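You operate a simulated robot arm through the tools that you are given. There is no shell and no other tool. Be economical: measure what you need, move in short steps, check, and stop when the job is done.

You run a simulated robot arm. Do the job below in one go: nothing can be reset, and whatever is moved stays where it is left.

## Task
Latch the blue block down in its cradle with the green key.
Fine: block into the cradle between the latches first; turn the silver and the gold latch to HOLD with the key; stand the key back in its holder.

The check looks at the end state, three seconds after you hand in, the way a careful person would. Anything else that was tipped, shoved, dropped, spilled or broken makes it a failure.

## Robot
A 6-joint arm with a two-finger parallel gripper, fixed in place. Base frame: the origin is at the foot of the arm, x ahead of it, y to its left, z up; the work surface is at about z = 803. Units: mm, degrees, N and s.
With the tool pointing down near the work surface it reaches from about 240 to 640 mm from the base axis. Its first joint turns from -66.0 to 66.0 degrees. Payload 2.7 kg.
Tool frame: the origin (TCP) lies between the finger pads and is the grasp point; the fingertips stand 23 mm ahead of it; z points along the fingers, y is the line along which they close. Largest opening 94 mm; finger width 38, thickness 10; the body of the gripper, 54 by 96 mm, starts 39 mm behind the TCP.
Orientation is told as [roll, pitch, yaw] about the base's x, y, z axes, in that order, counted from this pose: with the fingers straight down and closing along the base's y, the tool's x points along the base's -x, its y along +y and its z along -z.

## Interface
- The arm moves only by the tool step_arm. Its argument "targets" is a list that holds one entry, the list of rows, each a list of 7 numbers: the gripper command, from -1 (fully open) to 1 (shut), values between in proportion, then the shift along the base's x, y, z in units of 150 mm (1.0 is 150 mm), then the turn, a rotation vector about the base's x, y, z in units of 180 degrees (1.0 is 180 degrees). In form: [[[fingers, tx, ty, tz, rx, ry, rz], ...]]. A call has 1 to 8 rows; each row is the pose to reach, as a shift and turn from the pose commanded when the call began. A call with a number of a shift or a turn outside -1 to 1 is refused whole. A row lasts 0.2 s, in which the tool goes at most 50 mm and 8.6 degrees; a call with a longer step from one row to the next is refused whole, and so is a gripper value outside its range. Where a pose cannot be reached the arm comes as near as it can. A force on the tool above 70 N (or 10 N above the force at the start of the call, whichever is more), or a blocked arm, ends the call early, and 0.2 s more pass. Each finger travels about 45 mm/s and halts on what it meets, pressing with about 30 N; the grip force reading is that of the motor and also rises with nothing between the fingers. The clock runs only during rows and for 0.2 s after the last one: add rows that repeat a pose to give the fingers time. It gives the time, the measured TCP pose, the force on the tool (base axes), the opening and the grip force at its end, in the units of the frame above (readings bear some noise), and new pictures: "pictures" is both (left out), scene, wrist or none.
- Cameras (640 x 400 px; columns grow to the right, rows downward): "scene" is fixed at [77.8, -432, 1407.6]; the picture's right is [0.74, -0.67, 0.00], its down [-0.36, -0.40, -0.84] and it looks along [0.57, 0.63, -0.54] (base axes); focal length 354 px, centre (320, 200). "wrist" rides on the gripper at [-39, 0, -44] in the tool frame; the picture's right is [0.00, -1.00, 0.00], its down [0.97, 0.00, -0.24] and it looks along [0.24, 0.00, 0.97] (tool axes); focal length 218 px, centre (320, 200). There is no depth. A picture from a camera that has moved, and an enlarged one, comes with that camera's place and axes in the base frame and with its lens.
- close_up(camera, box): a new picture of the part [left, top, right, bottom] of that camera's present view, enlarged. It takes no simulated time.
- job_done(): hands the job in; it is judged then, once.

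Work in short steps. Places have to be worked out from the pictures, the camera data and where the tool is seen: move nearer, look again, correct. Check each grasp and each placing, and mend what went wrong. You have 120 turns and 150 pictures in all, those below and enlarged ones among them. Open the gripper and draw the arm clear of the work before you hand the job in, unless the task says otherwise; then end with one line.

The tools are called after "Emit:" by a JSON object that holds its "api" and its "payload". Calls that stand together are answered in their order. step_arm: Moves the arm, as the interface text tells. Its arguments: {"type":"object","properties":{"targets":{"type":"array","items":{"type":"array","items":{"type":"array","items":{"type":"number"}}}},"pictures":{"type":"string","enum":["both","scene","wrist","none"]}},"required":["targets"]} The other tools are called the same way: close_up (camera, box) takes an enlarged picture of a part of a camera's view; job_done () hands the job in.

At the start:

```text
time_s: 0.0
tcp_pos: [411.3, 91.4, 1160.3]
orientation: [0.0, 0.0, -0.1]
wrist_force: [0.7, 0.9, 0.9]
grip_width: 94.3
finger_force: 0.0
```

scene: 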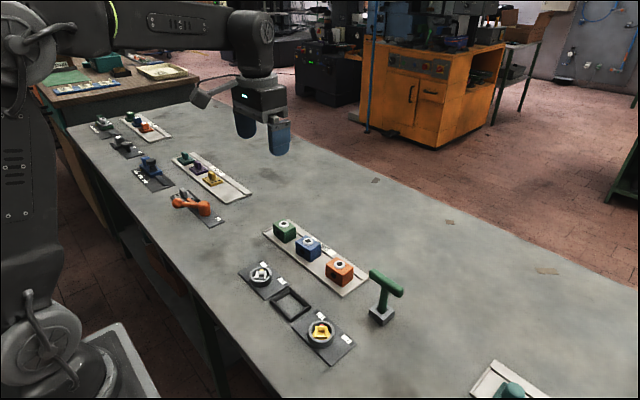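
wrist: 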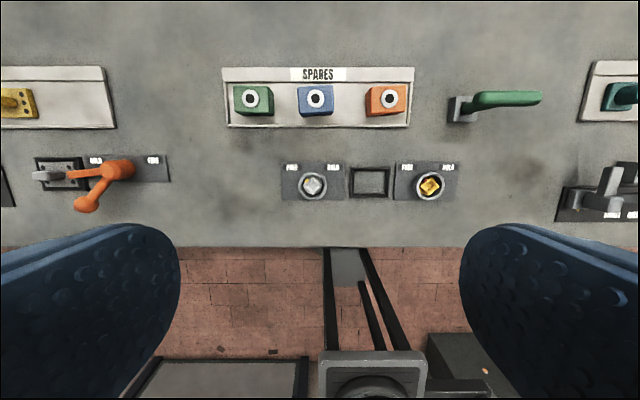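

I'll look closer at the workpiece area in both cameras before moving.

Emit:
{"api": "close_up", "payload": {"camera": "scene", "box": [220, 210, 420, 370]}}

Emit:
{"api": "close_up", "payload": {"camera": "wrist", "box": [210, 60, 560, 230]}}

```text
2.50 times, centred on (320, 290) of scene
camera zoom: at [77.8, -432.0, 1407.6], right [0.74, -0.67, 0.0], down [-0.36, -0.4, -0.84], along [0.57, 0.63, -0.54], focal length 885 px, centre (320, -25)
```

zoom: 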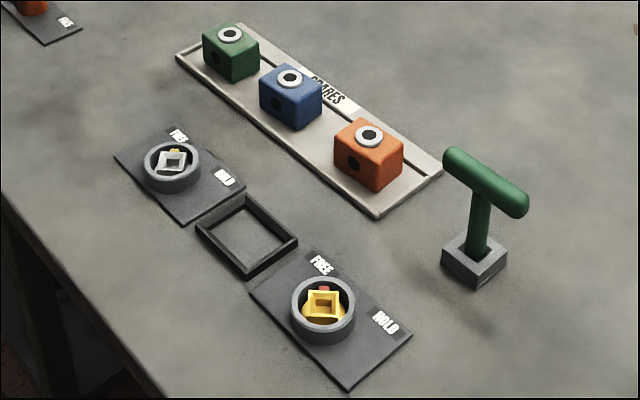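

```text
1.83 times, centred on (385, 145) of wrist
camera zoom: at [449.9, 92.9, 1205.8], right [0.0, -1.0, 0.0], down [-0.97, 0.0, 0.24], along [-0.24, 0.0, -0.97], focal length 399 px, centre (201, 301)
```

zoom: 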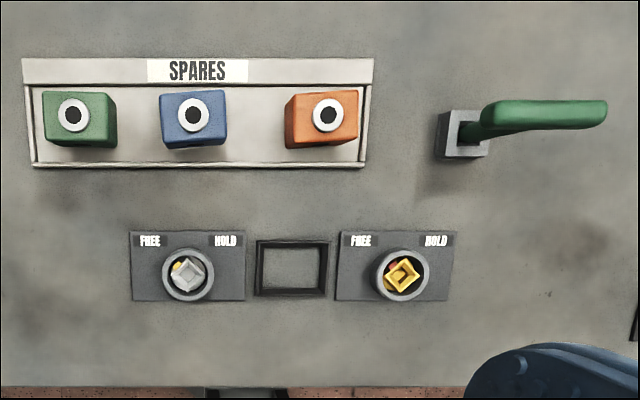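

The block, cradle and latches lie at about x 335–485. The blue block is near (485,100), the cradle near (340,0), silver near (335,106), gold near (335,-113) and the key holder near (472,-152). I'll go down towards the blue block for a better look.

Emit:
{"api": "step_arm", "payload": {"targets": [[[-1, 0.05, 0.02, -0.3, 0, 0, 0], [-1, 0.1, 0.03, -0.6, 0, 0, 0], [-1, 0.15, 0.04, -0.9, 0, 0, 0], [-1, 0.2, 0.05, -1, 0, 0, 0]]], "pictures": "wrist"}}

```text
time_s: 1.0
tcp_pos: [441.0, 99.9, 1011.0]
orientation: [0.0, 0.0, 0.0]
wrist_force: [-0.2, -0.4, 0.3]
grip_width: 93.9
finger_force: 0.1
camera wrist: at [480.1, 100.4, 1056.0], right [0.0, -1.0, 0.0], down [-0.97, 0.0, 0.24], along [-0.24, 0.0, -0.97], focal length 218 px, centre (320, 200)
```

wrist: 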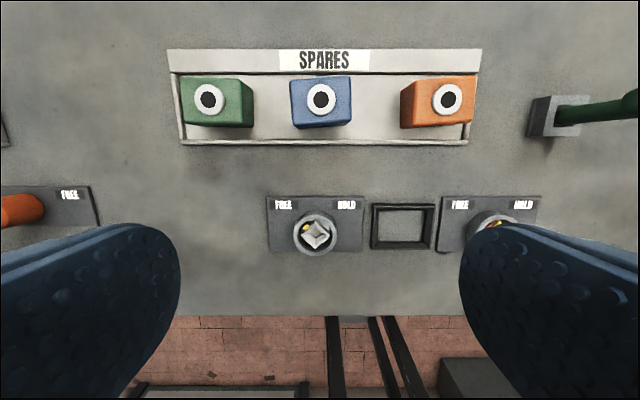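

Corrected estimates: blue block near (521,100), cradle (385,0), silver (381,105), gold (381,-107), key near (510,-140). I'll zoom in on the block to get its size and height.

Emit:
{"api": "close_up", "payload": {"camera": "wrist", "box": [240, 50, 400, 150]}}

Emit:
{"api": "close_up", "payload": {"camera": "wrist", "box": [260, 180, 450, 260]}}

Emit:
{"api": "close_up", "payload": {"camera": "scene", "box": [260, 210, 360, 300]}}

Emit:
{"api": "close_up", "payload": {"camera": "scene", "box": [270, 270, 420, 364]}}

```text
4.00 times, centred on (320, 100) of wrist
camera zoom: at [480.1, 100.4, 1056.0], right [0.0, -1.0, 0.0], down [-0.97, 0.0, 0.24], along [-0.24, 0.0, -0.97], focal length 873 px, centre (320, 600)
```

zoom: 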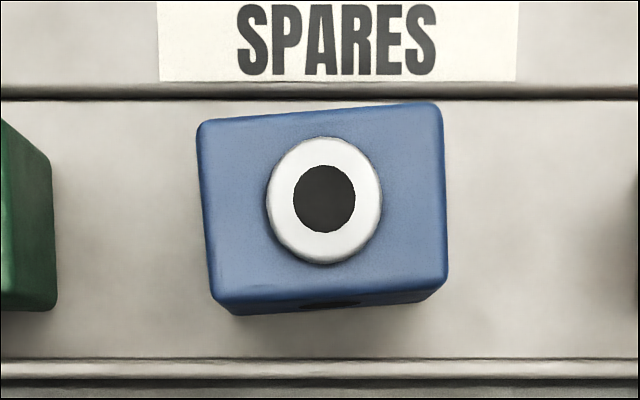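

```text
3.37 times, centred on (355, 220) of wrist
camera zoom: at [480.1, 100.4, 1056.0], right [0.0, -1.0, 0.0], down [-0.97, 0.0, 0.24], along [-0.24, 0.0, -0.97], focal length 735 px, centre (202, 133)
```

zoom: 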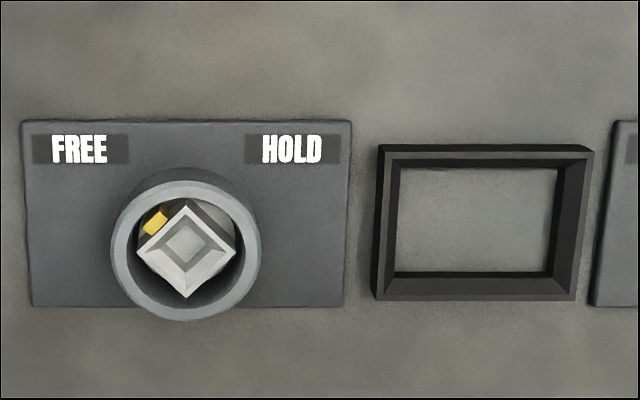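

```text
4.44 times, centred on (310, 255) of scene
camera zoom: at [77.8, -432.0, 1407.6], right [0.74, -0.67, 0.0], down [-0.36, -0.4, -0.84], along [0.57, 0.63, -0.54], focal length 1572 px, centre (364, -44)
```

zoom: 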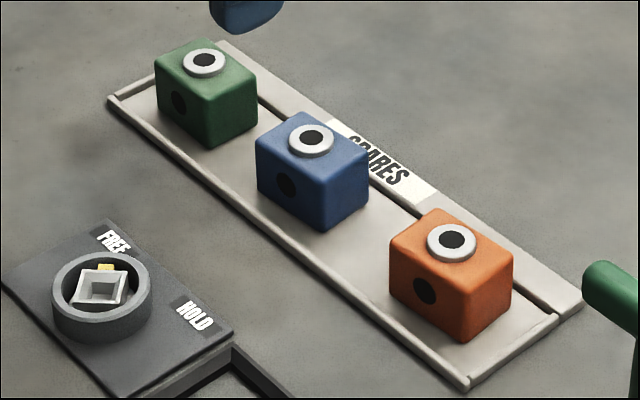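

```text
4.26 times, centred on (345, 317) of scene
camera zoom: at [77.8, -432.0, 1407.6], right [0.74, -0.67, 0.0], down [-0.36, -0.4, -0.84], along [0.57, 0.63, -0.54], focal length 1506 px, centre (214, -298)
```

zoom: 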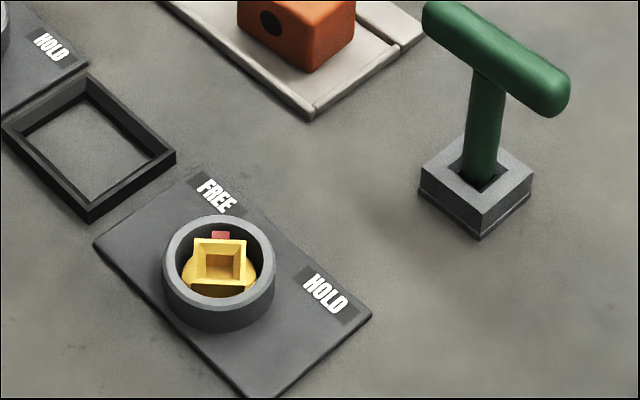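

The block measures about 54×37×38 mm, is yawed about +3.5°, and its top centre is near (520,99.5,845). I'll hover above it with matching yaw.

Emit:
{"api": "step_arm", "payload": {"targets": [[[-1, 0.13, 0, -0.19, 0, 0, 0.005], [-1, 0.26, 0, -0.37, 0, 0, 0.01], [-1, 0.4, 0, -0.56, 0, 0, 0.015], [-1, 0.527, 0, -0.74, 0, 0, 0.0194], [-1, 0.527, 0, -0.74, 0, 0, 0.0194]]], "pictures": "both"}}

```text
time_s: 2.2
tcp_pos: [522.1, 98.1, 900.2]
orientation: [0.1, -0.1, 3.5]
wrist_force: [-0.5, -0.3, 0.0]
grip_width: 93.8
finger_force: 0.1
camera wrist: at [560.3, 101.3, 944.9], right [0.06, -1.0, 0.0], down [-0.97, -0.06, 0.24], along [-0.24, -0.01, -0.97], focal length 218 px, centre (320, 200)
```

scene: 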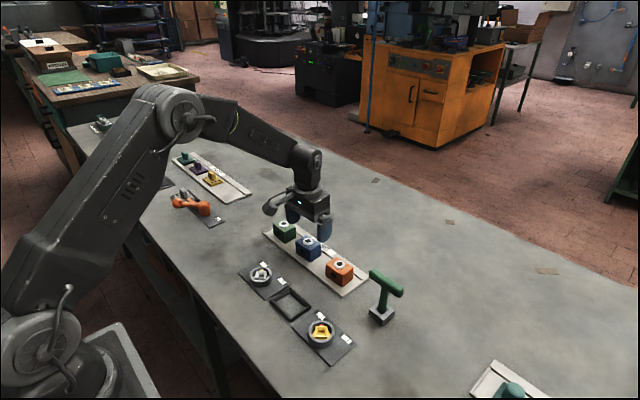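
wrist: 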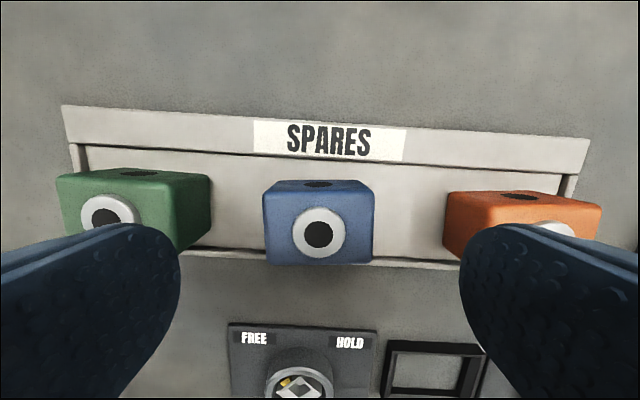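

The view puts the block centre at about (519.5,99.8), 2 mm off my TCP. I'll narrow the fingers to about 78 mm to clear the neighbouring blocks, lower to z≈847 and close.

Emit:
{"api": "step_arm", "payload": {"targets": [[[-0.66, -0.014, 0.011, 0, 0, 0, 0], [-0.66, -0.014, 0.011, -0.15, 0, 0, 0], [-0.66, -0.014, 0.011, -0.3, 0, 0, 0], [-0.66, -0.014, 0.011, -0.36, 0, 0, 0]]], "pictures": "both"}}

```text
time_s: 3.2
tcp_pos: [519.0, 101.5, 845.9]
orientation: [-0.1, 0.0, 3.5]
wrist_force: [1.0, 0.2, -0.4]
grip_width: 78.0
finger_force: 0.1
camera wrist: at [557.1, 103.9, 890.7], right [0.06, -1.0, 0.0], down [-0.97, -0.06, 0.24], along [-0.24, -0.01, -0.97], focal length 218 px, centre (320, 200)
```

scene: 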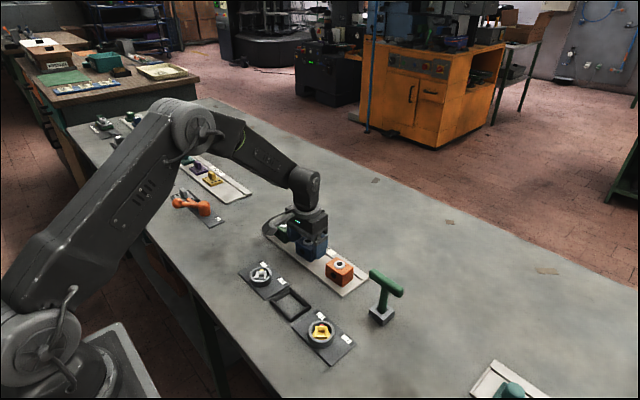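
wrist: 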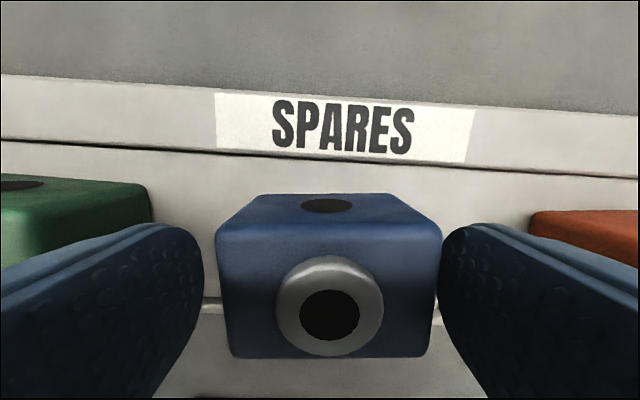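

The fingers straddle the block, which sits about 2 mm to −y of centre. I'll shift −2 mm in y and close.

Emit:
{"api": "step_arm", "payload": {"targets": [[[-0.66, 0, -0.012, 0, 0, 0, 0], [0, 0, -0.012, 0, 0, 0, 0], [0.3, 0, -0.012, 0, 0, 0, 0], [0.3, 0, -0.012, 0, 0, 0, 0], [0.3, 0, -0.012, 0, 0, 0, 0]]], "pictures": "wrist"}}

```text
time_s: 4.4
tcp_pos: [521.1, 96.9, 846.1]
orientation: [-0.1, 0.0, 3.5]
wrist_force: [0.1, 0.6, -0.6]
grip_width: 55.7
finger_force: 29.6
camera wrist: at [557.2, 101.7, 890.9], right [0.06, -1.0, 0.0], down [-0.97, -0.06, 0.24], along [-0.24, -0.01, -0.97], focal length 218 px, centre (320, 200)
```

wrist: 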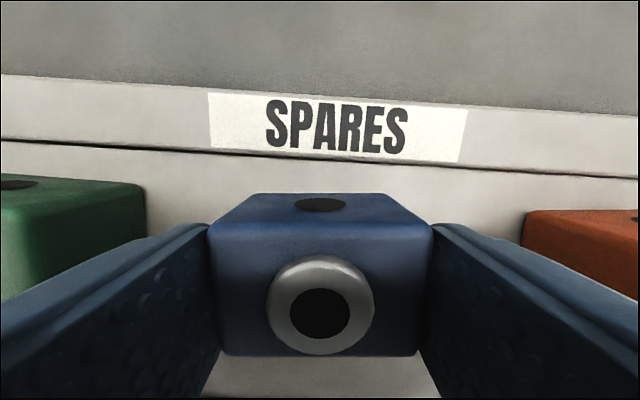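

The block is gripped at 55.7 mm. I'll lift, square the yaw, and carry it over the cradle.

Emit:
{"api": "step_arm", "payload": {"targets": [[[0.3, 0, 0, 0.15, 0, 0, 0], [0.3, 0, 0, 0.4, 0, 0, 0], [0.3, -0.2, -0.15, 0.5, 0, 0, -0.005], [0.3, -0.4, -0.3, 0.5, 0, 0, -0.01], [0.3, -0.6, -0.45, 0.5, 0, 0, -0.015], [0.3, -0.8, -0.6, 0.5, 0, 0, -0.0194], [0.3, -0.887, -0.66, 0.5, 0, 0, -0.0194], [0.3, -0.887, -0.66, 0.5, 0, 0, -0.0194]]], "pictures": "both"}}

Emit:
{"api": "close_up", "payload": {"camera": "scene", "box": [220, 210, 380, 310]}}

```text
time_s: 6.2
tcp_pos: [386.2, -0.9, 919.4]
orientation: [0.0, 0.0, 0.1]
wrist_force: [-0.1, -0.8, -2.6]
grip_width: 55.8
finger_force: 30.5
camera wrist: at [425.0, -0.4, 963.8], right [0.0, -1.0, 0.0], down [-0.97, 0.0, 0.24], along [-0.24, 0.0, -0.97], focal length 218 px, centre (320, 200)
```

scene: 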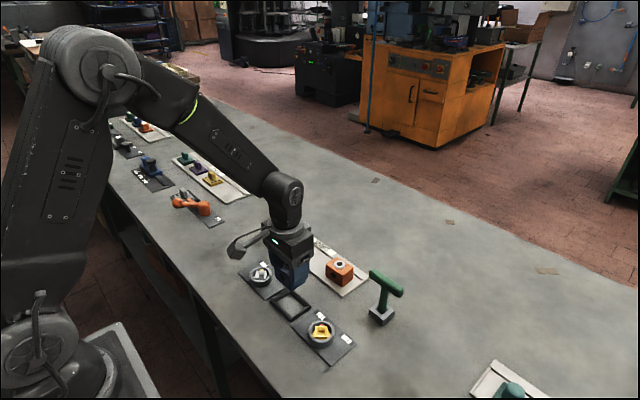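
wrist: 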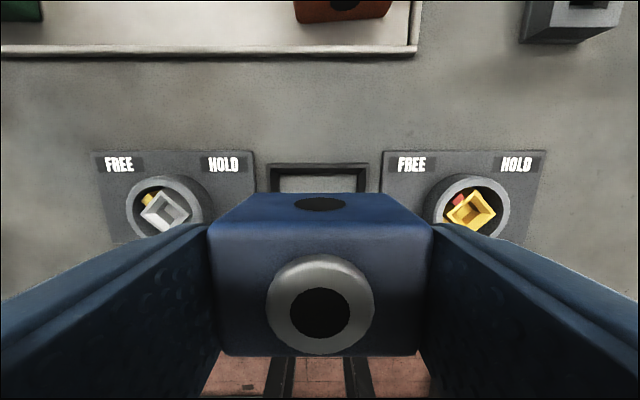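

```text
4.00 times, centred on (300, 260) of scene
camera zoom: at [77.8, -432.0, 1407.6], right [0.74, -0.67, 0.0], down [-0.36, -0.4, -0.84], along [0.57, 0.63, -0.54], focal length 1415 px, centre (400, -40)
```

zoom: 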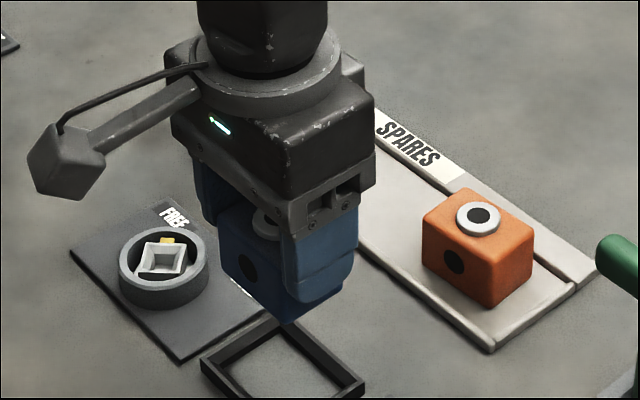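

I'll zoom on the cradle's rear edge in the wrist view to fix its y and yaw.

Emit:
{"api": "close_up", "payload": {"camera": "wrist", "box": [240, 140, 400, 240]}}

Emit:
{"api": "close_up", "payload": {"camera": "scene", "box": [260, 270, 340, 320]}}

```text
4.00 times, centred on (320, 190) of wrist
camera zoom: at [425.0, -0.4, 963.8], right [0.0, -1.0, 0.0], down [-0.97, 0.0, 0.24], along [-0.24, 0.0, -0.97], focal length 873 px, centre (320, 240)
```

zoom: 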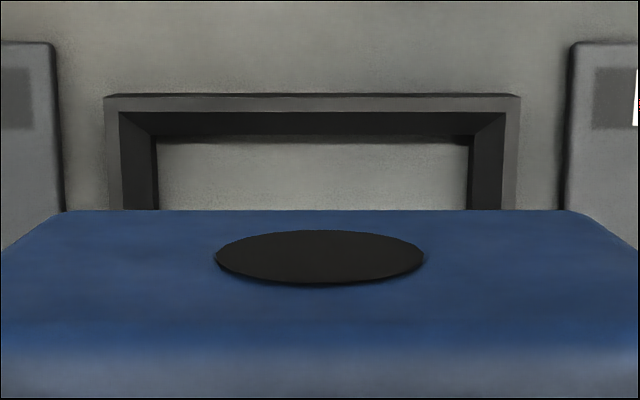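

```text
8.00 times, centred on (300, 295) of scene
camera zoom: at [77.8, -432.0, 1407.6], right [0.74, -0.67, 0.0], down [-0.36, -0.4, -0.84], along [0.57, 0.63, -0.54], focal length 2831 px, centre (480, -560)
```

zoom: 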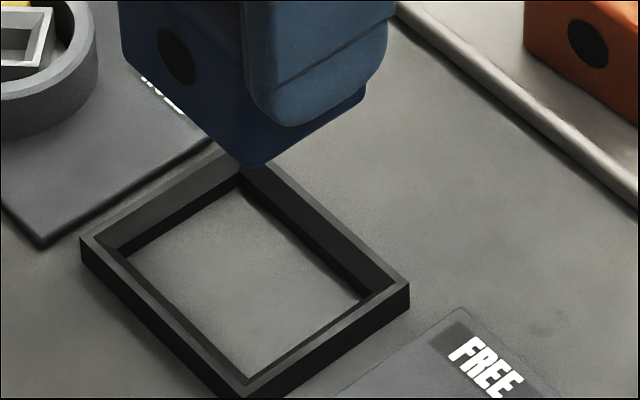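

The cradle's centre is about (384.3,0.8) with inner size about 58×40, against a block centre of about (385.5,-0.4). I'll shift (−1.5,+1), lower to just above the rim and check.

Emit:
{"api": "step_arm", "payload": {"targets": [[[0.3, -0.009, 0.007, 0, 0, 0, 0], [0.3, -0.009, 0.007, -0.2, 0, 0, 0], [0.3, -0.009, 0.007, -0.4, 0, 0, 0], [0.3, -0.009, 0.007, -0.42, 0, 0, 0]]], "pictures": "none"}}

Emit:
{"api": "close_up", "payload": {"camera": "scene", "box": [260, 260, 340, 320]}}

Emit:
{"api": "close_up", "payload": {"camera": "wrist", "box": [220, 140, 420, 260]}}

```text
time_s: 7.2
tcp_pos: [382.9, 1.6, 855.4]
orientation: [-0.1, 0.0, 0.0]
wrist_force: [0.1, -0.3, -2.6]
grip_width: 56.0
finger_force: 29.9
```

```text
6.67 times, centred on (300, 290) of scene
camera zoom: at [77.8, -432.0, 1407.6], right [0.74, -0.67, 0.0], down [-0.36, -0.4, -0.84], along [0.57, 0.63, -0.54], focal length 2359 px, centre (453, -400)
```

zoom: 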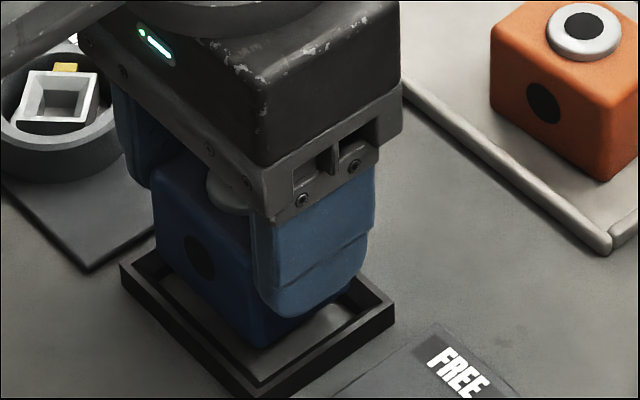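

```text
3.20 times, centred on (320, 200) of wrist
camera zoom: at [422.3, 2.3, 901.3], right [0.0, -1.0, 0.0], down [-0.97, 0.0, 0.24], along [-0.24, 0.0, -0.97], focal length 698 px, centre (320, 200)
```

zoom: 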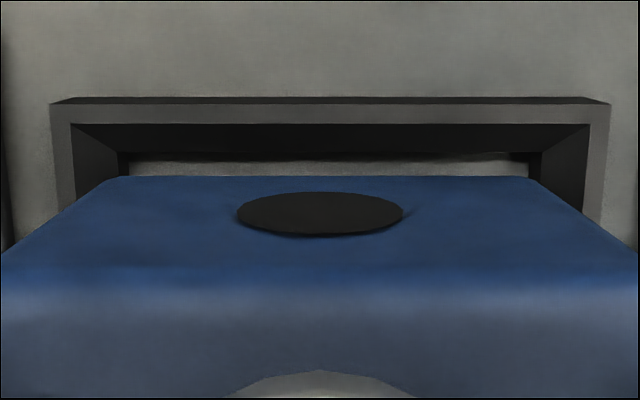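

In this view the block is about 1.3 mm too far in +y and about 1 mm too far in +x. I'll correct that and lower into the cradle.

Emit:
{"api": "step_arm", "payload": {"targets": [[[0.3, -0.006, -0.008, 0, 0, 0, 0], [0.3, -0.006, -0.008, -0.04, 0, 0, 0], [0.3, -0.006, -0.008, -0.08, 0, 0, 0], [0.3, -0.006, -0.008, -0.1, 0, 0, 0]]], "pictures": "none"}}

Emit:
{"api": "close_up", "payload": {"camera": "scene", "box": [260, 260, 340, 320]}}

Emit:
{"api": "close_up", "payload": {"camera": "wrist", "box": [220, 140, 420, 260]}}

```text
time_s: 8.2
tcp_pos: [383.0, 1.2, 842.8]
orientation: [0.0, -0.1, 0.0]
wrist_force: [-4.9, -0.2, 10.5]
grip_width: 55.5
finger_force: 29.9
```

```text
6.67 times, centred on (300, 290) of scene
camera zoom: at [77.5, -432.0, 1407.6], right [0.74, -0.67, 0.0], down [-0.36, -0.4, -0.84], along [0.57, 0.63, -0.54], focal length 2359 px, centre (453, -400)
```

zoom: 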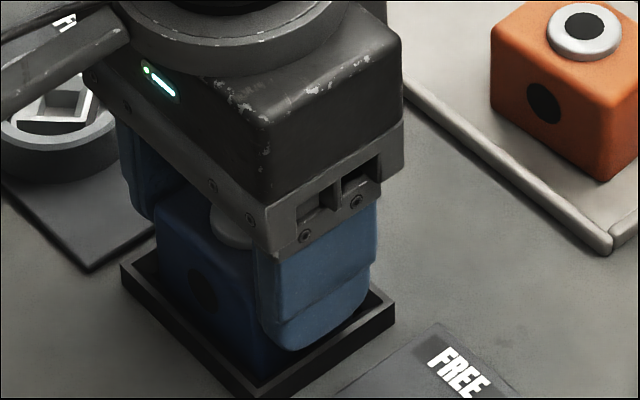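

```text
3.20 times, centred on (320, 200) of wrist
camera zoom: at [421.5, 1.0, 887.9], right [0.0, -1.0, 0.0], down [-0.97, 0.0, 0.24], along [-0.24, 0.0, -0.97], focal length 698 px, centre (320, 200)
```

zoom: 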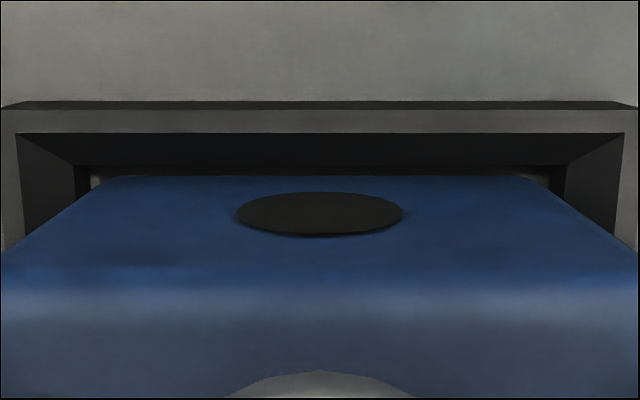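

There is light contact with a push toward −x, so the block is riding on the +x wall. I'll shift −1.2 mm in x and lower a little more.

Emit:
{"api": "step_arm", "payload": {"targets": [[[0.3, -0.008, 0, 0.007, 0, 0, 0], [0.3, -0.008, 0, 0, 0, 0, 0], [0.3, -0.008, 0, -0.013, 0, 0, 0], [0.3, -0.008, 0, -0.02, 0, 0, 0]]], "pictures": "none"}}

Emit:
{"api": "close_up", "payload": {"camera": "wrist", "box": [220, 140, 420, 260]}}

```text
time_s: 9.2
tcp_pos: [382.0, -0.5, 840.6]
orientation: [0.0, -0.2, 0.1]
wrist_force: [0.5, -11.2, 25.5]
grip_width: 55.5
finger_force: 30.0
```

```text
3.20 times, centred on (320, 200) of wrist
camera zoom: at [420.6, 1.4, 885.8], right [0.0, -1.0, 0.0], down [-0.97, 0.0, 0.24], along [-0.24, 0.0, -0.97], focal length 698 px, centre (320, 200)
```

zoom: 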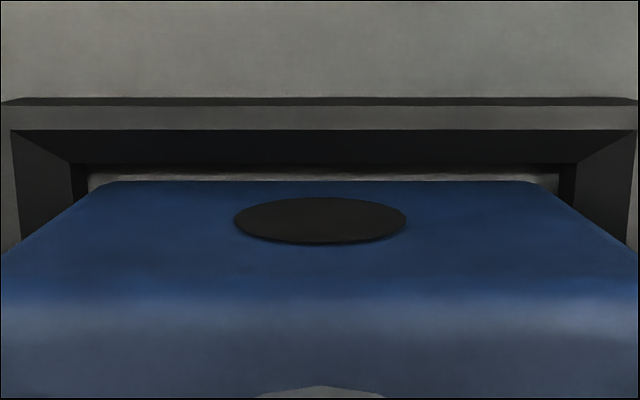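

Contact now pushes toward −y, and the picture shows the cradle centre about 0.5 mm to −y. I'll nudge −y and ease down.

Emit:
{"api": "step_arm", "payload": {"targets": [[[0.3, 0, -0.005, 0.005, 0, 0, 0], [0.3, 0.002, -0.005, 0, 0, 0, 0], [0.3, 0.002, -0.005, -0.007, 0, 0, 0], [0.3, 0.002, -0.005, -0.007, 0, 0, 0]]], "pictures": "none"}}

Emit:
{"api": "close_up", "payload": {"camera": "wrist", "box": [220, 140, 420, 260]}}

Emit:
{"api": "close_up", "payload": {"camera": "scene", "box": [260, 260, 340, 320]}}

```text
time_s: 10.2
tcp_pos: [382.2, -0.9, 837.9]
orientation: [0.1, -0.1, 0.0]
wrist_force: [0.2, 10.8, 26.0]
grip_width: 55.8
finger_force: 30.2
```

```text
3.20 times, centred on (320, 200) of wrist
camera zoom: at [420.6, -0.1, 883.1], right [0.0, -1.0, 0.0], down [-0.97, 0.0, 0.24], along [-0.24, 0.0, -0.97], focal length 698 px, centre (320, 200)
```

zoom: 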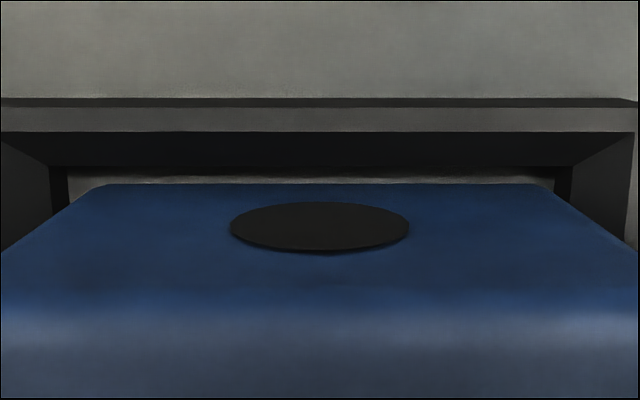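

```text
6.67 times, centred on (300, 290) of scene
camera zoom: at [77.5, -431.7, 1407.7], right [0.74, -0.67, 0.0], down [-0.36, -0.4, -0.84], along [0.57, 0.63, -0.54], focal length 2359 px, centre (453, -400)
```

zoom: 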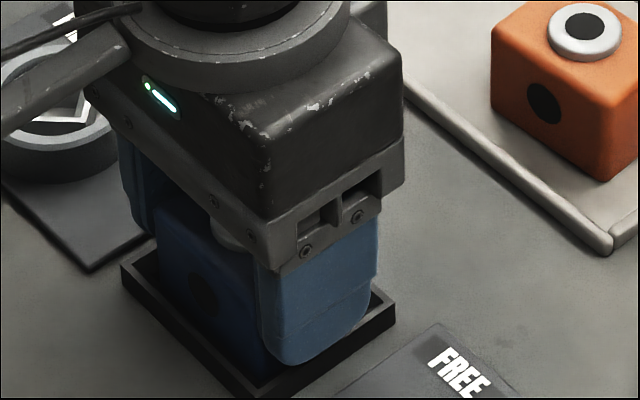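

The block is now slipping up in the grip, so it looks seated. I'll open the fingers gently (to about 72 mm), lift off and inspect.

Emit:
{"api": "step_arm", "payload": {"targets": [[[0.3, 0, 0, 0.015, 0, 0, 0], [-0.2, 0, 0, 0.015, 0, 0, 0], [-0.55, 0, 0, 0.015, 0, 0, 0], [-0.55, 0, 0, 0.015, 0, 0, 0], [-0.55, 0, 0, 0.25, 0, 0, 0], [-0.55, 0.1, 0, 0.55, 0, 0, 0], [-0.55, 0.3, 0, 0.75, 0, 0, 0]]], "pictures": "both"}}

Emit:
{"api": "close_up", "payload": {"camera": "scene", "box": [260, 260, 340, 320]}}

Emit:
{"api": "close_up", "payload": {"camera": "wrist", "box": [200, 180, 440, 320]}}

```text
time_s: 11.8
tcp_pos: [426.0, -2.2, 949.5]
orientation: [0.0, 0.0, 0.1]
wrist_force: [0.2, -0.8, 0.4]
grip_width: 72.9
finger_force: 0.1
camera wrist: at [464.6, -0.3, 995.8], right [0.0, -1.0, 0.0], down [-0.97, 0.0, 0.24], along [-0.24, 0.0, -0.97], focal length 218 px, centre (320, 200)
```

scene: 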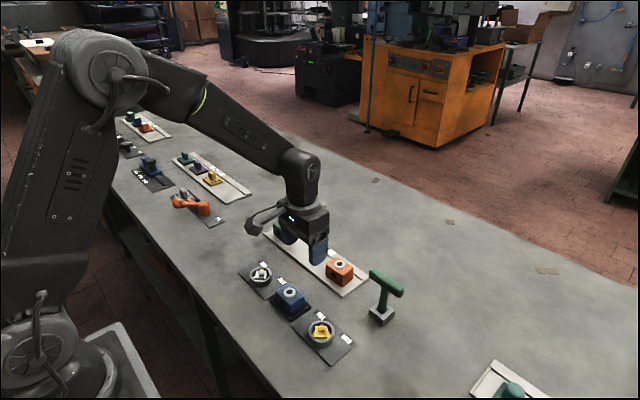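
wrist: 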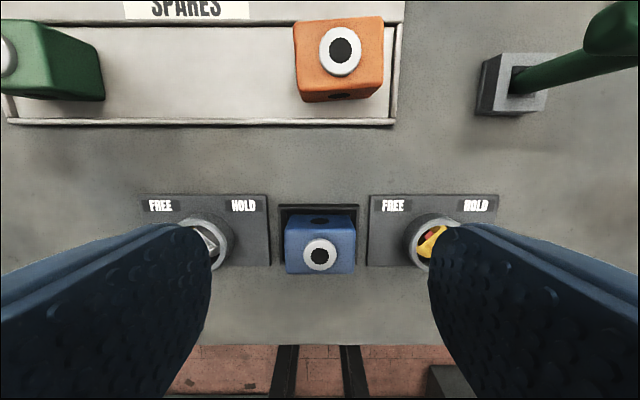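

```text
6.67 times, centred on (300, 290) of scene
camera zoom: at [77.7, -432.0, 1407.6], right [0.74, -0.67, 0.0], down [-0.36, -0.4, -0.84], along [0.57, 0.63, -0.54], focal length 2359 px, centre (453, -400)
```

zoom: 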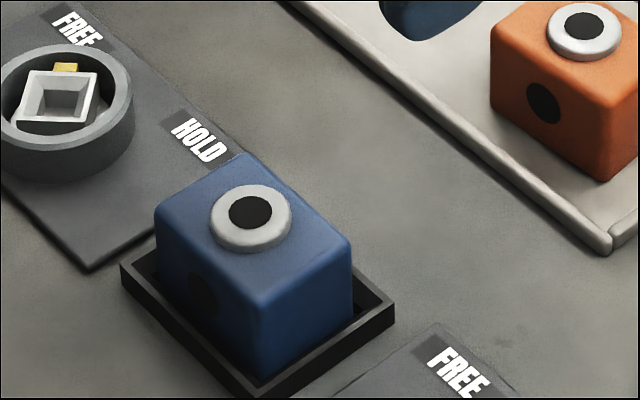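

```text
2.67 times, centred on (320, 250) of wrist
camera zoom: at [464.6, -0.3, 995.8], right [0.0, -1.0, 0.0], down [-0.97, 0.0, 0.24], along [-0.24, 0.0, -0.97], focal length 582 px, centre (320, 67)
```

zoom: 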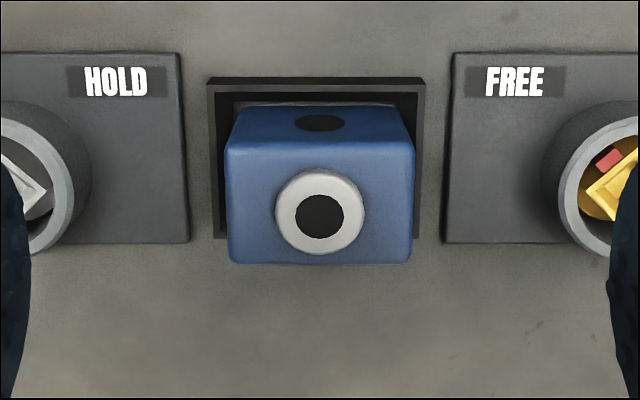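

The block is in the cradle. I'll zoom further to confirm it is seated flat.

Emit:
{"api": "close_up", "payload": {"camera": "scene", "box": [272, 284, 312, 312]}}

Emit:
{"api": "close_up", "payload": {"camera": "wrist", "box": [270, 195, 370, 285]}}

```text
14.29 times, centred on (292, 298) of scene
camera zoom: at [77.7, -432.0, 1407.6], right [0.74, -0.67, 0.0], down [-0.36, -0.4, -0.84], along [0.57, 0.63, -0.54], focal length 5055 px, centre (720, -1200)
```

zoom: 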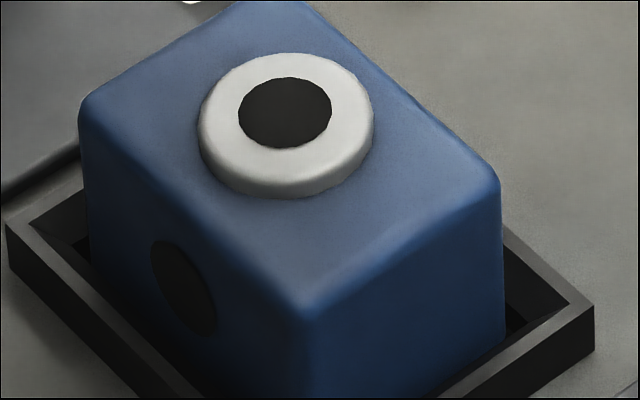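

```text
4.44 times, centred on (320, 240) of wrist
camera zoom: at [464.6, -0.3, 995.8], right [0.0, -1.0, 0.0], down [-0.97, 0.0, 0.24], along [-0.24, 0.0, -0.97], focal length 970 px, centre (320, 22)
```

zoom: 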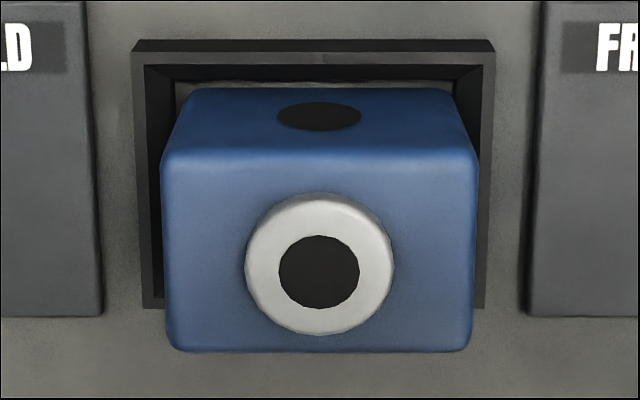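

The block sits level inside the cradle walls. Next I'll fly above the key to measure it and the spindles.

Emit:
{"api": "step_arm", "payload": {"targets": [[[-0.55, 0.05, -0.1, 0.2, 0, 0, 0], [-0.7, 0.1, -0.38, 0.37, 0, 0, 0], [-1, 0.2, -0.66, 0.37, 0, 0, 0], [-1, 0.27, -0.94, 0.37, 0, 0, 0], [-1, 0.27, -0.94, 0.37, 0, 0, 0]]], "pictures": "wrist"}}

Emit:
{"api": "close_up", "payload": {"camera": "wrist", "box": [240, 60, 400, 160]}}

Emit:
{"api": "close_up", "payload": {"camera": "wrist", "box": [190, 180, 350, 280]}}

```text
time_s: 13.0
tcp_pos: [466.7, -141.6, 1007.6]
orientation: [0.0, 0.0, 0.0]
wrist_force: [-0.5, -0.3, -0.5]
grip_width: 94.1
finger_force: 0.0
camera wrist: at [506.5, -140.5, 1052.0], right [0.0, -1.0, 0.0], down [-0.97, 0.0, 0.24], along [-0.24, 0.0, -0.97], focal length 218 px, centre (320, 200)
```

wrist: 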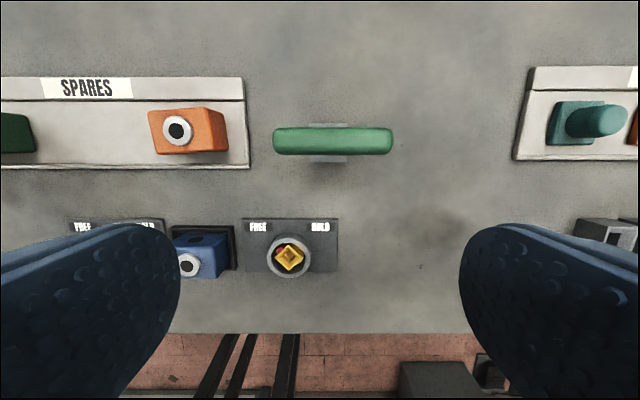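

```text
4.00 times, centred on (320, 110) of wrist
camera zoom: at [506.5, -140.5, 1052.0], right [0.0, -1.0, 0.0], down [-0.97, 0.0, 0.24], along [-0.24, 0.0, -0.97], focal length 873 px, centre (320, 560)
```

zoom: 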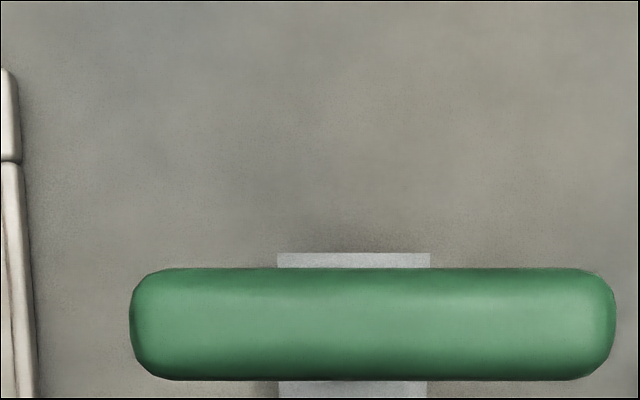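

```text
4.00 times, centred on (270, 230) of wrist
camera zoom: at [506.5, -140.5, 1052.0], right [0.0, -1.0, 0.0], down [-0.97, 0.0, 0.24], along [-0.24, 0.0, -0.97], focal length 873 px, centre (520, 80)
```

zoom: 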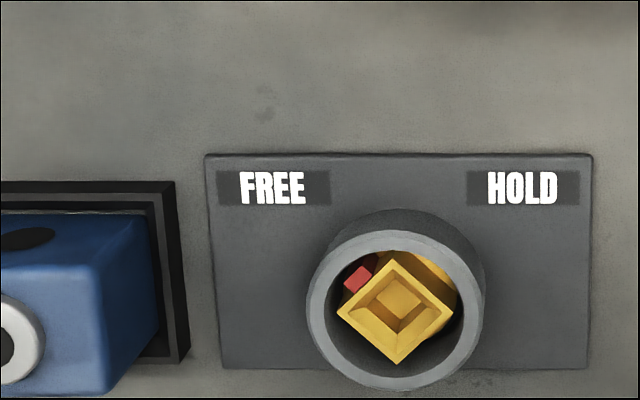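

The key's bar runs along y, about 77 mm long and 18 mm thick, centred near (509.5,-149) at z≈900. I'll turn the gripper +90° over it so the fingers close along x.

Emit:
{"api": "step_arm", "payload": {"targets": [[[-1, 0.05, -0.01, 0, 0, 0, 0.047], [-1, 0.1, -0.02, 0, 0, 0, 0.094], [-1, 0.15, -0.03, 0, 0, 0, 0.141], [-1, 0.2, -0.04, 0, 0, 0, 0.188], [-1, 0.25, -0.05, 0, 0, 0, 0.235], [-1, 0.28, -0.06, 0, 0, 0, 0.282], [-1, 0.28, -0.06, 0, 0, 0, 0.329], [-1, 0.28, -0.06, 0, 0, 0, 0.376]]], "pictures": "none"}}

Emit:
{"api": "step_arm", "payload": {"targets": [[[-1, 0, 0, 0, 0, 0, 0.047], [-1, 0, 0, 0, 0, 0, 0.094], [-1, 0, 0, 0, 0, 0, 0.1245], [-1, 0, 0, 0, 0, 0, 0.1245]]], "pictures": "both"}}

```text
time_s: 14.8
tcp_pos: [509.9, -151.1, 1007.3]
orientation: [0.0, -0.1, 67.8]
wrist_force: [-0.3, -0.1, 0.3]
grip_width: 93.9
finger_force: 0.0
```

```text
time_s: 15.8
tcp_pos: [509.4, -150.8, 1006.7]
orientation: [0.0, 0.1, 90.2]
wrist_force: [-0.1, 0.2, 0.0]
grip_width: 94.0
finger_force: 0.1
camera wrist: at [509.4, -110.7, 1052.1], right [1.0, 0.0, 0.0], down [0.0, -0.97, 0.24], along [0.0, -0.24, -0.97], focal length 218 px, centre (320, 200)
```

scene: 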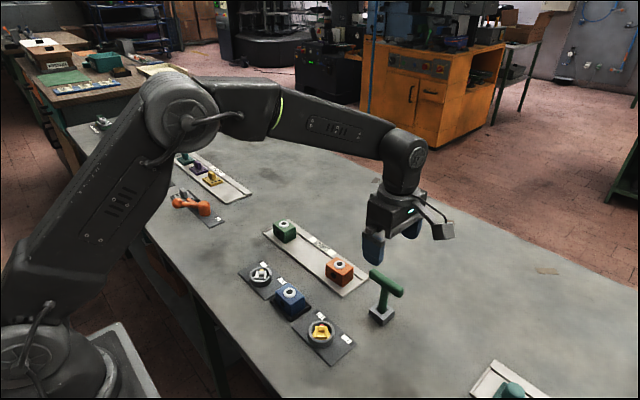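
wrist: 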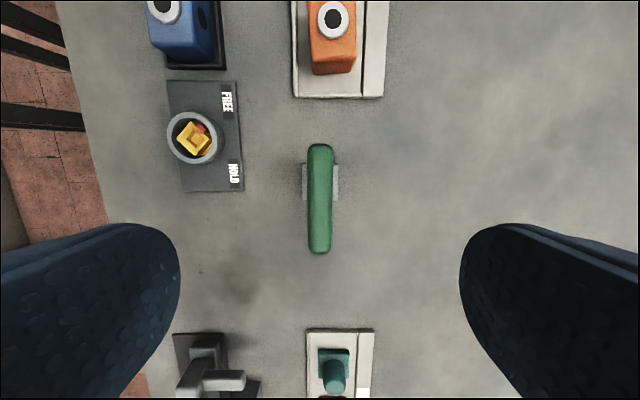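

The view confirms the bar is centred at x 509.4, y≈-149. I'll descend to z≈903 around the bar.

Emit:
{"api": "step_arm", "payload": {"targets": [[[-1, 0, 0.01, -0.3, 0, 0, 0], [-1, 0, 0.01, -0.6, 0, 0, 0], [-1, 0, 0.01, -0.69, 0, 0, 0], [-1, 0, 0.01, -0.69, 0, 0, 0]]], "pictures": "wrist"}}

Emit:
{"api": "close_up", "payload": {"camera": "scene", "box": [340, 230, 440, 340]}}

```text
time_s: 16.8
tcp_pos: [510.7, -149.9, 903.0]
orientation: [0.0, -0.1, 90.2]
wrist_force: [0.4, 1.0, -0.2]
grip_width: 94.1
finger_force: 0.1
camera wrist: at [510.1, -110.4, 948.6], right [1.0, 0.0, 0.0], down [0.0, -0.97, 0.24], along [0.0, -0.24, -0.97], focal length 218 px, centre (320, 200)
```

wrist: 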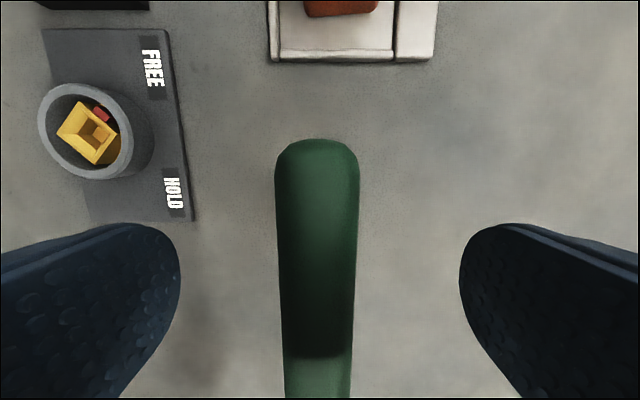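

```text
3.64 times, centred on (390, 285) of scene
camera zoom: at [77.8, -432.0, 1407.6], right [0.74, -0.67, 0.0], down [-0.36, -0.4, -0.84], along [0.57, 0.63, -0.54], focal length 1287 px, centre (66, -109)
```

zoom: 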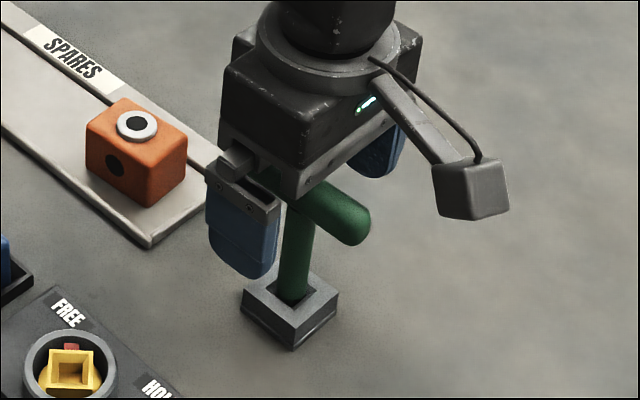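

The bar's centre comes out at z≈902, so the TCP is level with it. Closing now.

Emit:
{"api": "step_arm", "payload": {"targets": [[[-0.4, 0, 0, 0, 0, 0, 0], [0.2, 0, 0, 0, 0, 0, 0], [0.6, 0, 0, 0, 0, 0, 0], [0.8, 0, 0, 0, 0, 0, 0], [0.8, 0, 0, 0, 0, 0, 0], [0.8, 0, 0, 0, 0, 0, 0]]], "pictures": "wrist"}}

Emit:
{"api": "close_up", "payload": {"camera": "scene", "box": [340, 230, 440, 340]}}

```text
time_s: 18.2
tcp_pos: [510.3, -151.6, 903.7]
orientation: [0.0, 0.0, 90.1]
wrist_force: [-1.8, 1.1, 1.5]
grip_width: 17.6
finger_force: 30.1
camera wrist: at [510.0, -110.4, 948.9], right [1.0, 0.0, 0.0], down [0.0, -0.97, 0.24], along [0.0, -0.24, -0.97], focal length 218 px, centre (320, 200)
```

wrist: 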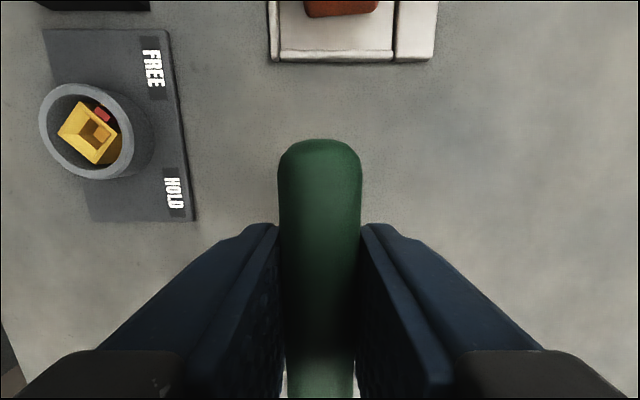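

```text
3.64 times, centred on (390, 285) of scene
camera zoom: at [77.7, -432.0, 1407.6], right [0.74, -0.67, 0.0], down [-0.36, -0.4, -0.84], along [0.57, 0.63, -0.54], focal length 1287 px, centre (66, -109)
```

zoom: 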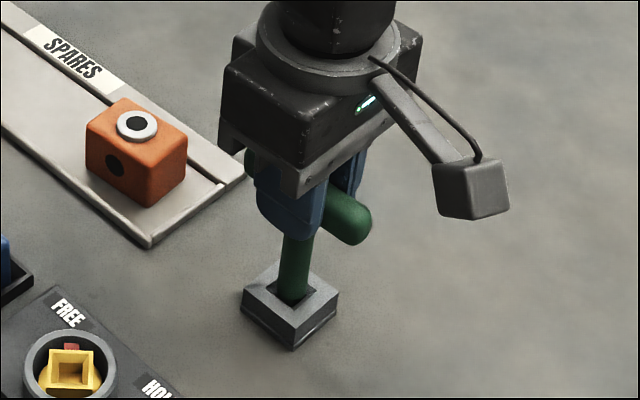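

The key is gripped at 17.6 mm; its home TCP pose is about (510,-149.4,904), yaw 90. I'll lift straight up.

Emit:
{"api": "step_arm", "payload": {"targets": [[[0.8, 0, 0, 0.1, 0, 0, 0], [0.8, 0, 0, 0.25, 0, 0, 0], [0.8, 0, 0, 0.45, 0, 0, 0], [0.8, 0, 0, 0.55, 0, 0, 0], [0.8, 0, 0, 0.55, 0, 0, 0]]], "pictures": "none"}}

Emit:
{"api": "close_up", "payload": {"camera": "scene", "box": [340, 200, 440, 340]}}

```text
time_s: 19.4
tcp_pos: [509.2, -148.4, 985.8]
orientation: [0.1, 0.0, 90.1]
wrist_force: [0.0, 0.5, -1.1]
grip_width: 17.7
finger_force: 30.3
```

```text
2.86 times, centred on (390, 270) of scene
camera zoom: at [77.8, -432.0, 1407.5], right [0.74, -0.67, 0.0], down [-0.36, -0.4, -0.84], along [0.57, 0.63, -0.54], focal length 1011 px, centre (120, 0)
```

zoom: 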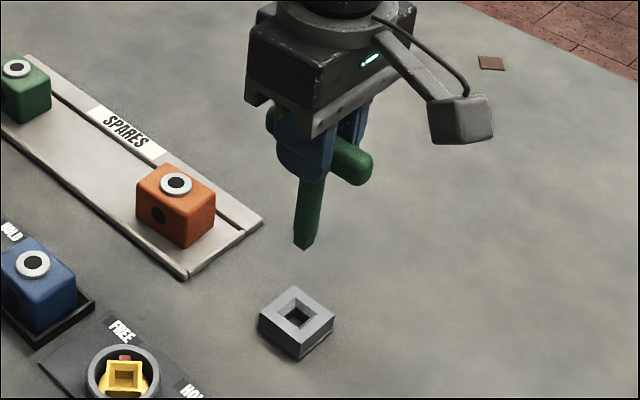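

Emit:
{"api": "close_up", "payload": {"camera": "scene", "box": [370, 250, 410, 330]}}

Emit:
{"api": "close_up", "payload": {"camera": "scene", "box": [300, 310, 340, 350]}}

```text
5.00 times, centred on (390, 290) of scene
camera zoom: at [77.8, -432.0, 1407.5], right [0.74, -0.67, 0.0], down [-0.36, -0.4, -0.84], along [0.57, 0.63, -0.54], focal length 1769 px, centre (-30, -250)
```

zoom: 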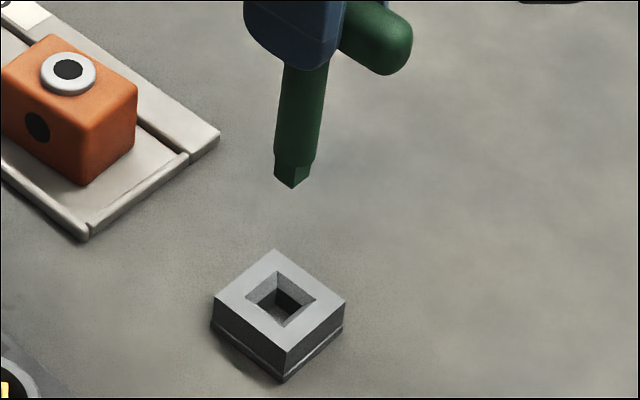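

```text
10.00 times, centred on (320, 330) of scene
camera zoom: at [77.8, -432.0, 1407.5], right [0.74, -0.67, 0.0], down [-0.36, -0.4, -0.84], along [0.57, 0.63, -0.54], focal length 3538 px, centre (320, -1100)
```

zoom: 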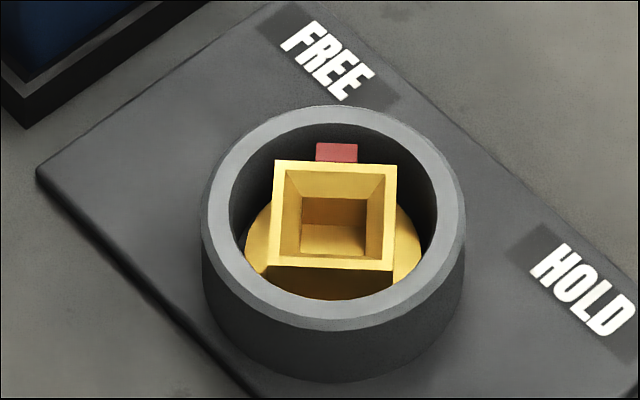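

The key tip is square and aligned with its bar, and the spindle sockets are squares set at 45° with tabs toward FREE. I'll carry the key to above the gold latch near (383,-105) while turning it to yaw 45.

Emit:
{"api": "step_arm", "payload": {"targets": [[[0.8, -0.14, 0.05, 0, 0, 0, -0.042], [0.8, -0.28, 0.1, 0, 0, 0, -0.084], [0.8, -0.42, 0.15, 0, 0, 0, -0.126], [0.8, -0.56, 0.2, 0, 0, 0, -0.168], [0.8, -0.7, 0.25, 0, 0, 0, -0.21], [0.8, -0.84, 0.29, 0, 0, 0, -0.25], [0.8, -0.84, 0.29, 0, 0, 0, -0.25]]], "pictures": "both"}}

Emit:
{"api": "close_up", "payload": {"camera": "scene", "box": [260, 230, 380, 370]}}

```text
time_s: 21.0
tcp_pos: [385.0, -105.4, 984.0]
orientation: [0.0, -0.1, 45.0]
wrist_force: [0.3, 0.0, -1.5]
grip_width: 17.7
finger_force: 29.9
camera wrist: at [411.7, -76.8, 1030.4], right [0.71, -0.71, 0.0], down [-0.69, -0.69, 0.24], along [-0.17, -0.17, -0.97], focal length 218 px, centre (320, 200)
```

scene: 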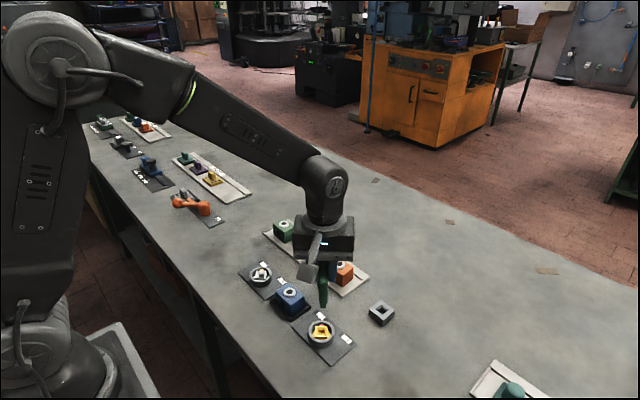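
wrist: 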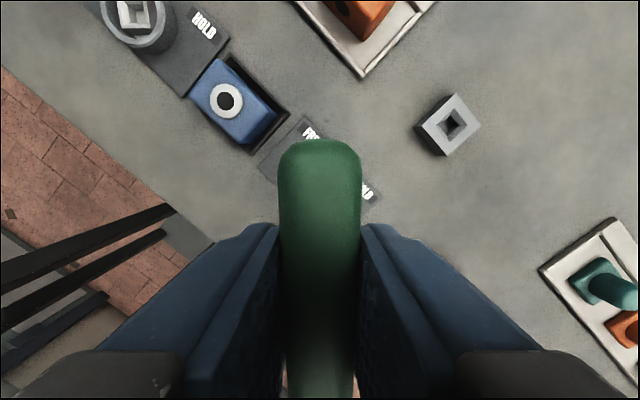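

```text
2.86 times, centred on (320, 300) of scene
camera zoom: at [77.8, -432.0, 1407.5], right [0.74, -0.67, 0.0], down [-0.36, -0.4, -0.84], along [0.57, 0.63, -0.54], focal length 1011 px, centre (320, -86)
```

zoom: 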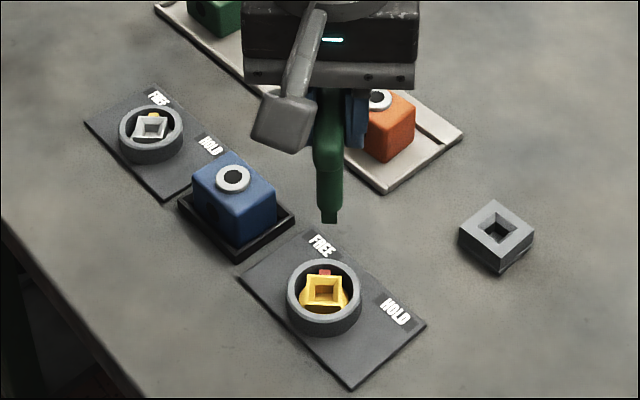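

The bar hides the gold latch from the wrist camera. I'll back off diagonally so the latch appears ahead of the bar and can be measured exactly.

Emit:
{"api": "step_arm", "payload": {"targets": [[[0.8, -0.15, -0.15, -0.05, 0, 0, 0], [0.8, -0.3, -0.3, -0.1, 0, 0, 0], [0.8, -0.35, -0.35, -0.1, 0, 0, 0], [0.8, -0.35, -0.35, -0.1, 0, 0, 0]]], "pictures": "none"}}

Emit:
{"api": "close_up", "payload": {"camera": "wrist", "box": [240, 20, 400, 140]}}

```text
time_s: 22.0
tcp_pos: [330.2, -159.2, 967.9]
orientation: [-0.1, 0.0, 45.0]
wrist_force: [0.4, 0.3, -0.7]
grip_width: 17.5
finger_force: 30.1
```

```text
3.33 times, centred on (320, 80) of wrist
camera zoom: at [357.9, -129.9, 1013.2], right [0.71, -0.71, 0.0], down [-0.69, -0.69, 0.24], along [-0.17, -0.17, -0.97], focal length 728 px, centre (320, 600)
```

zoom: 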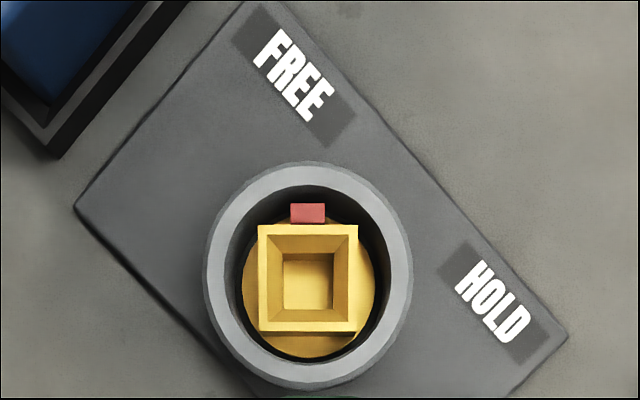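

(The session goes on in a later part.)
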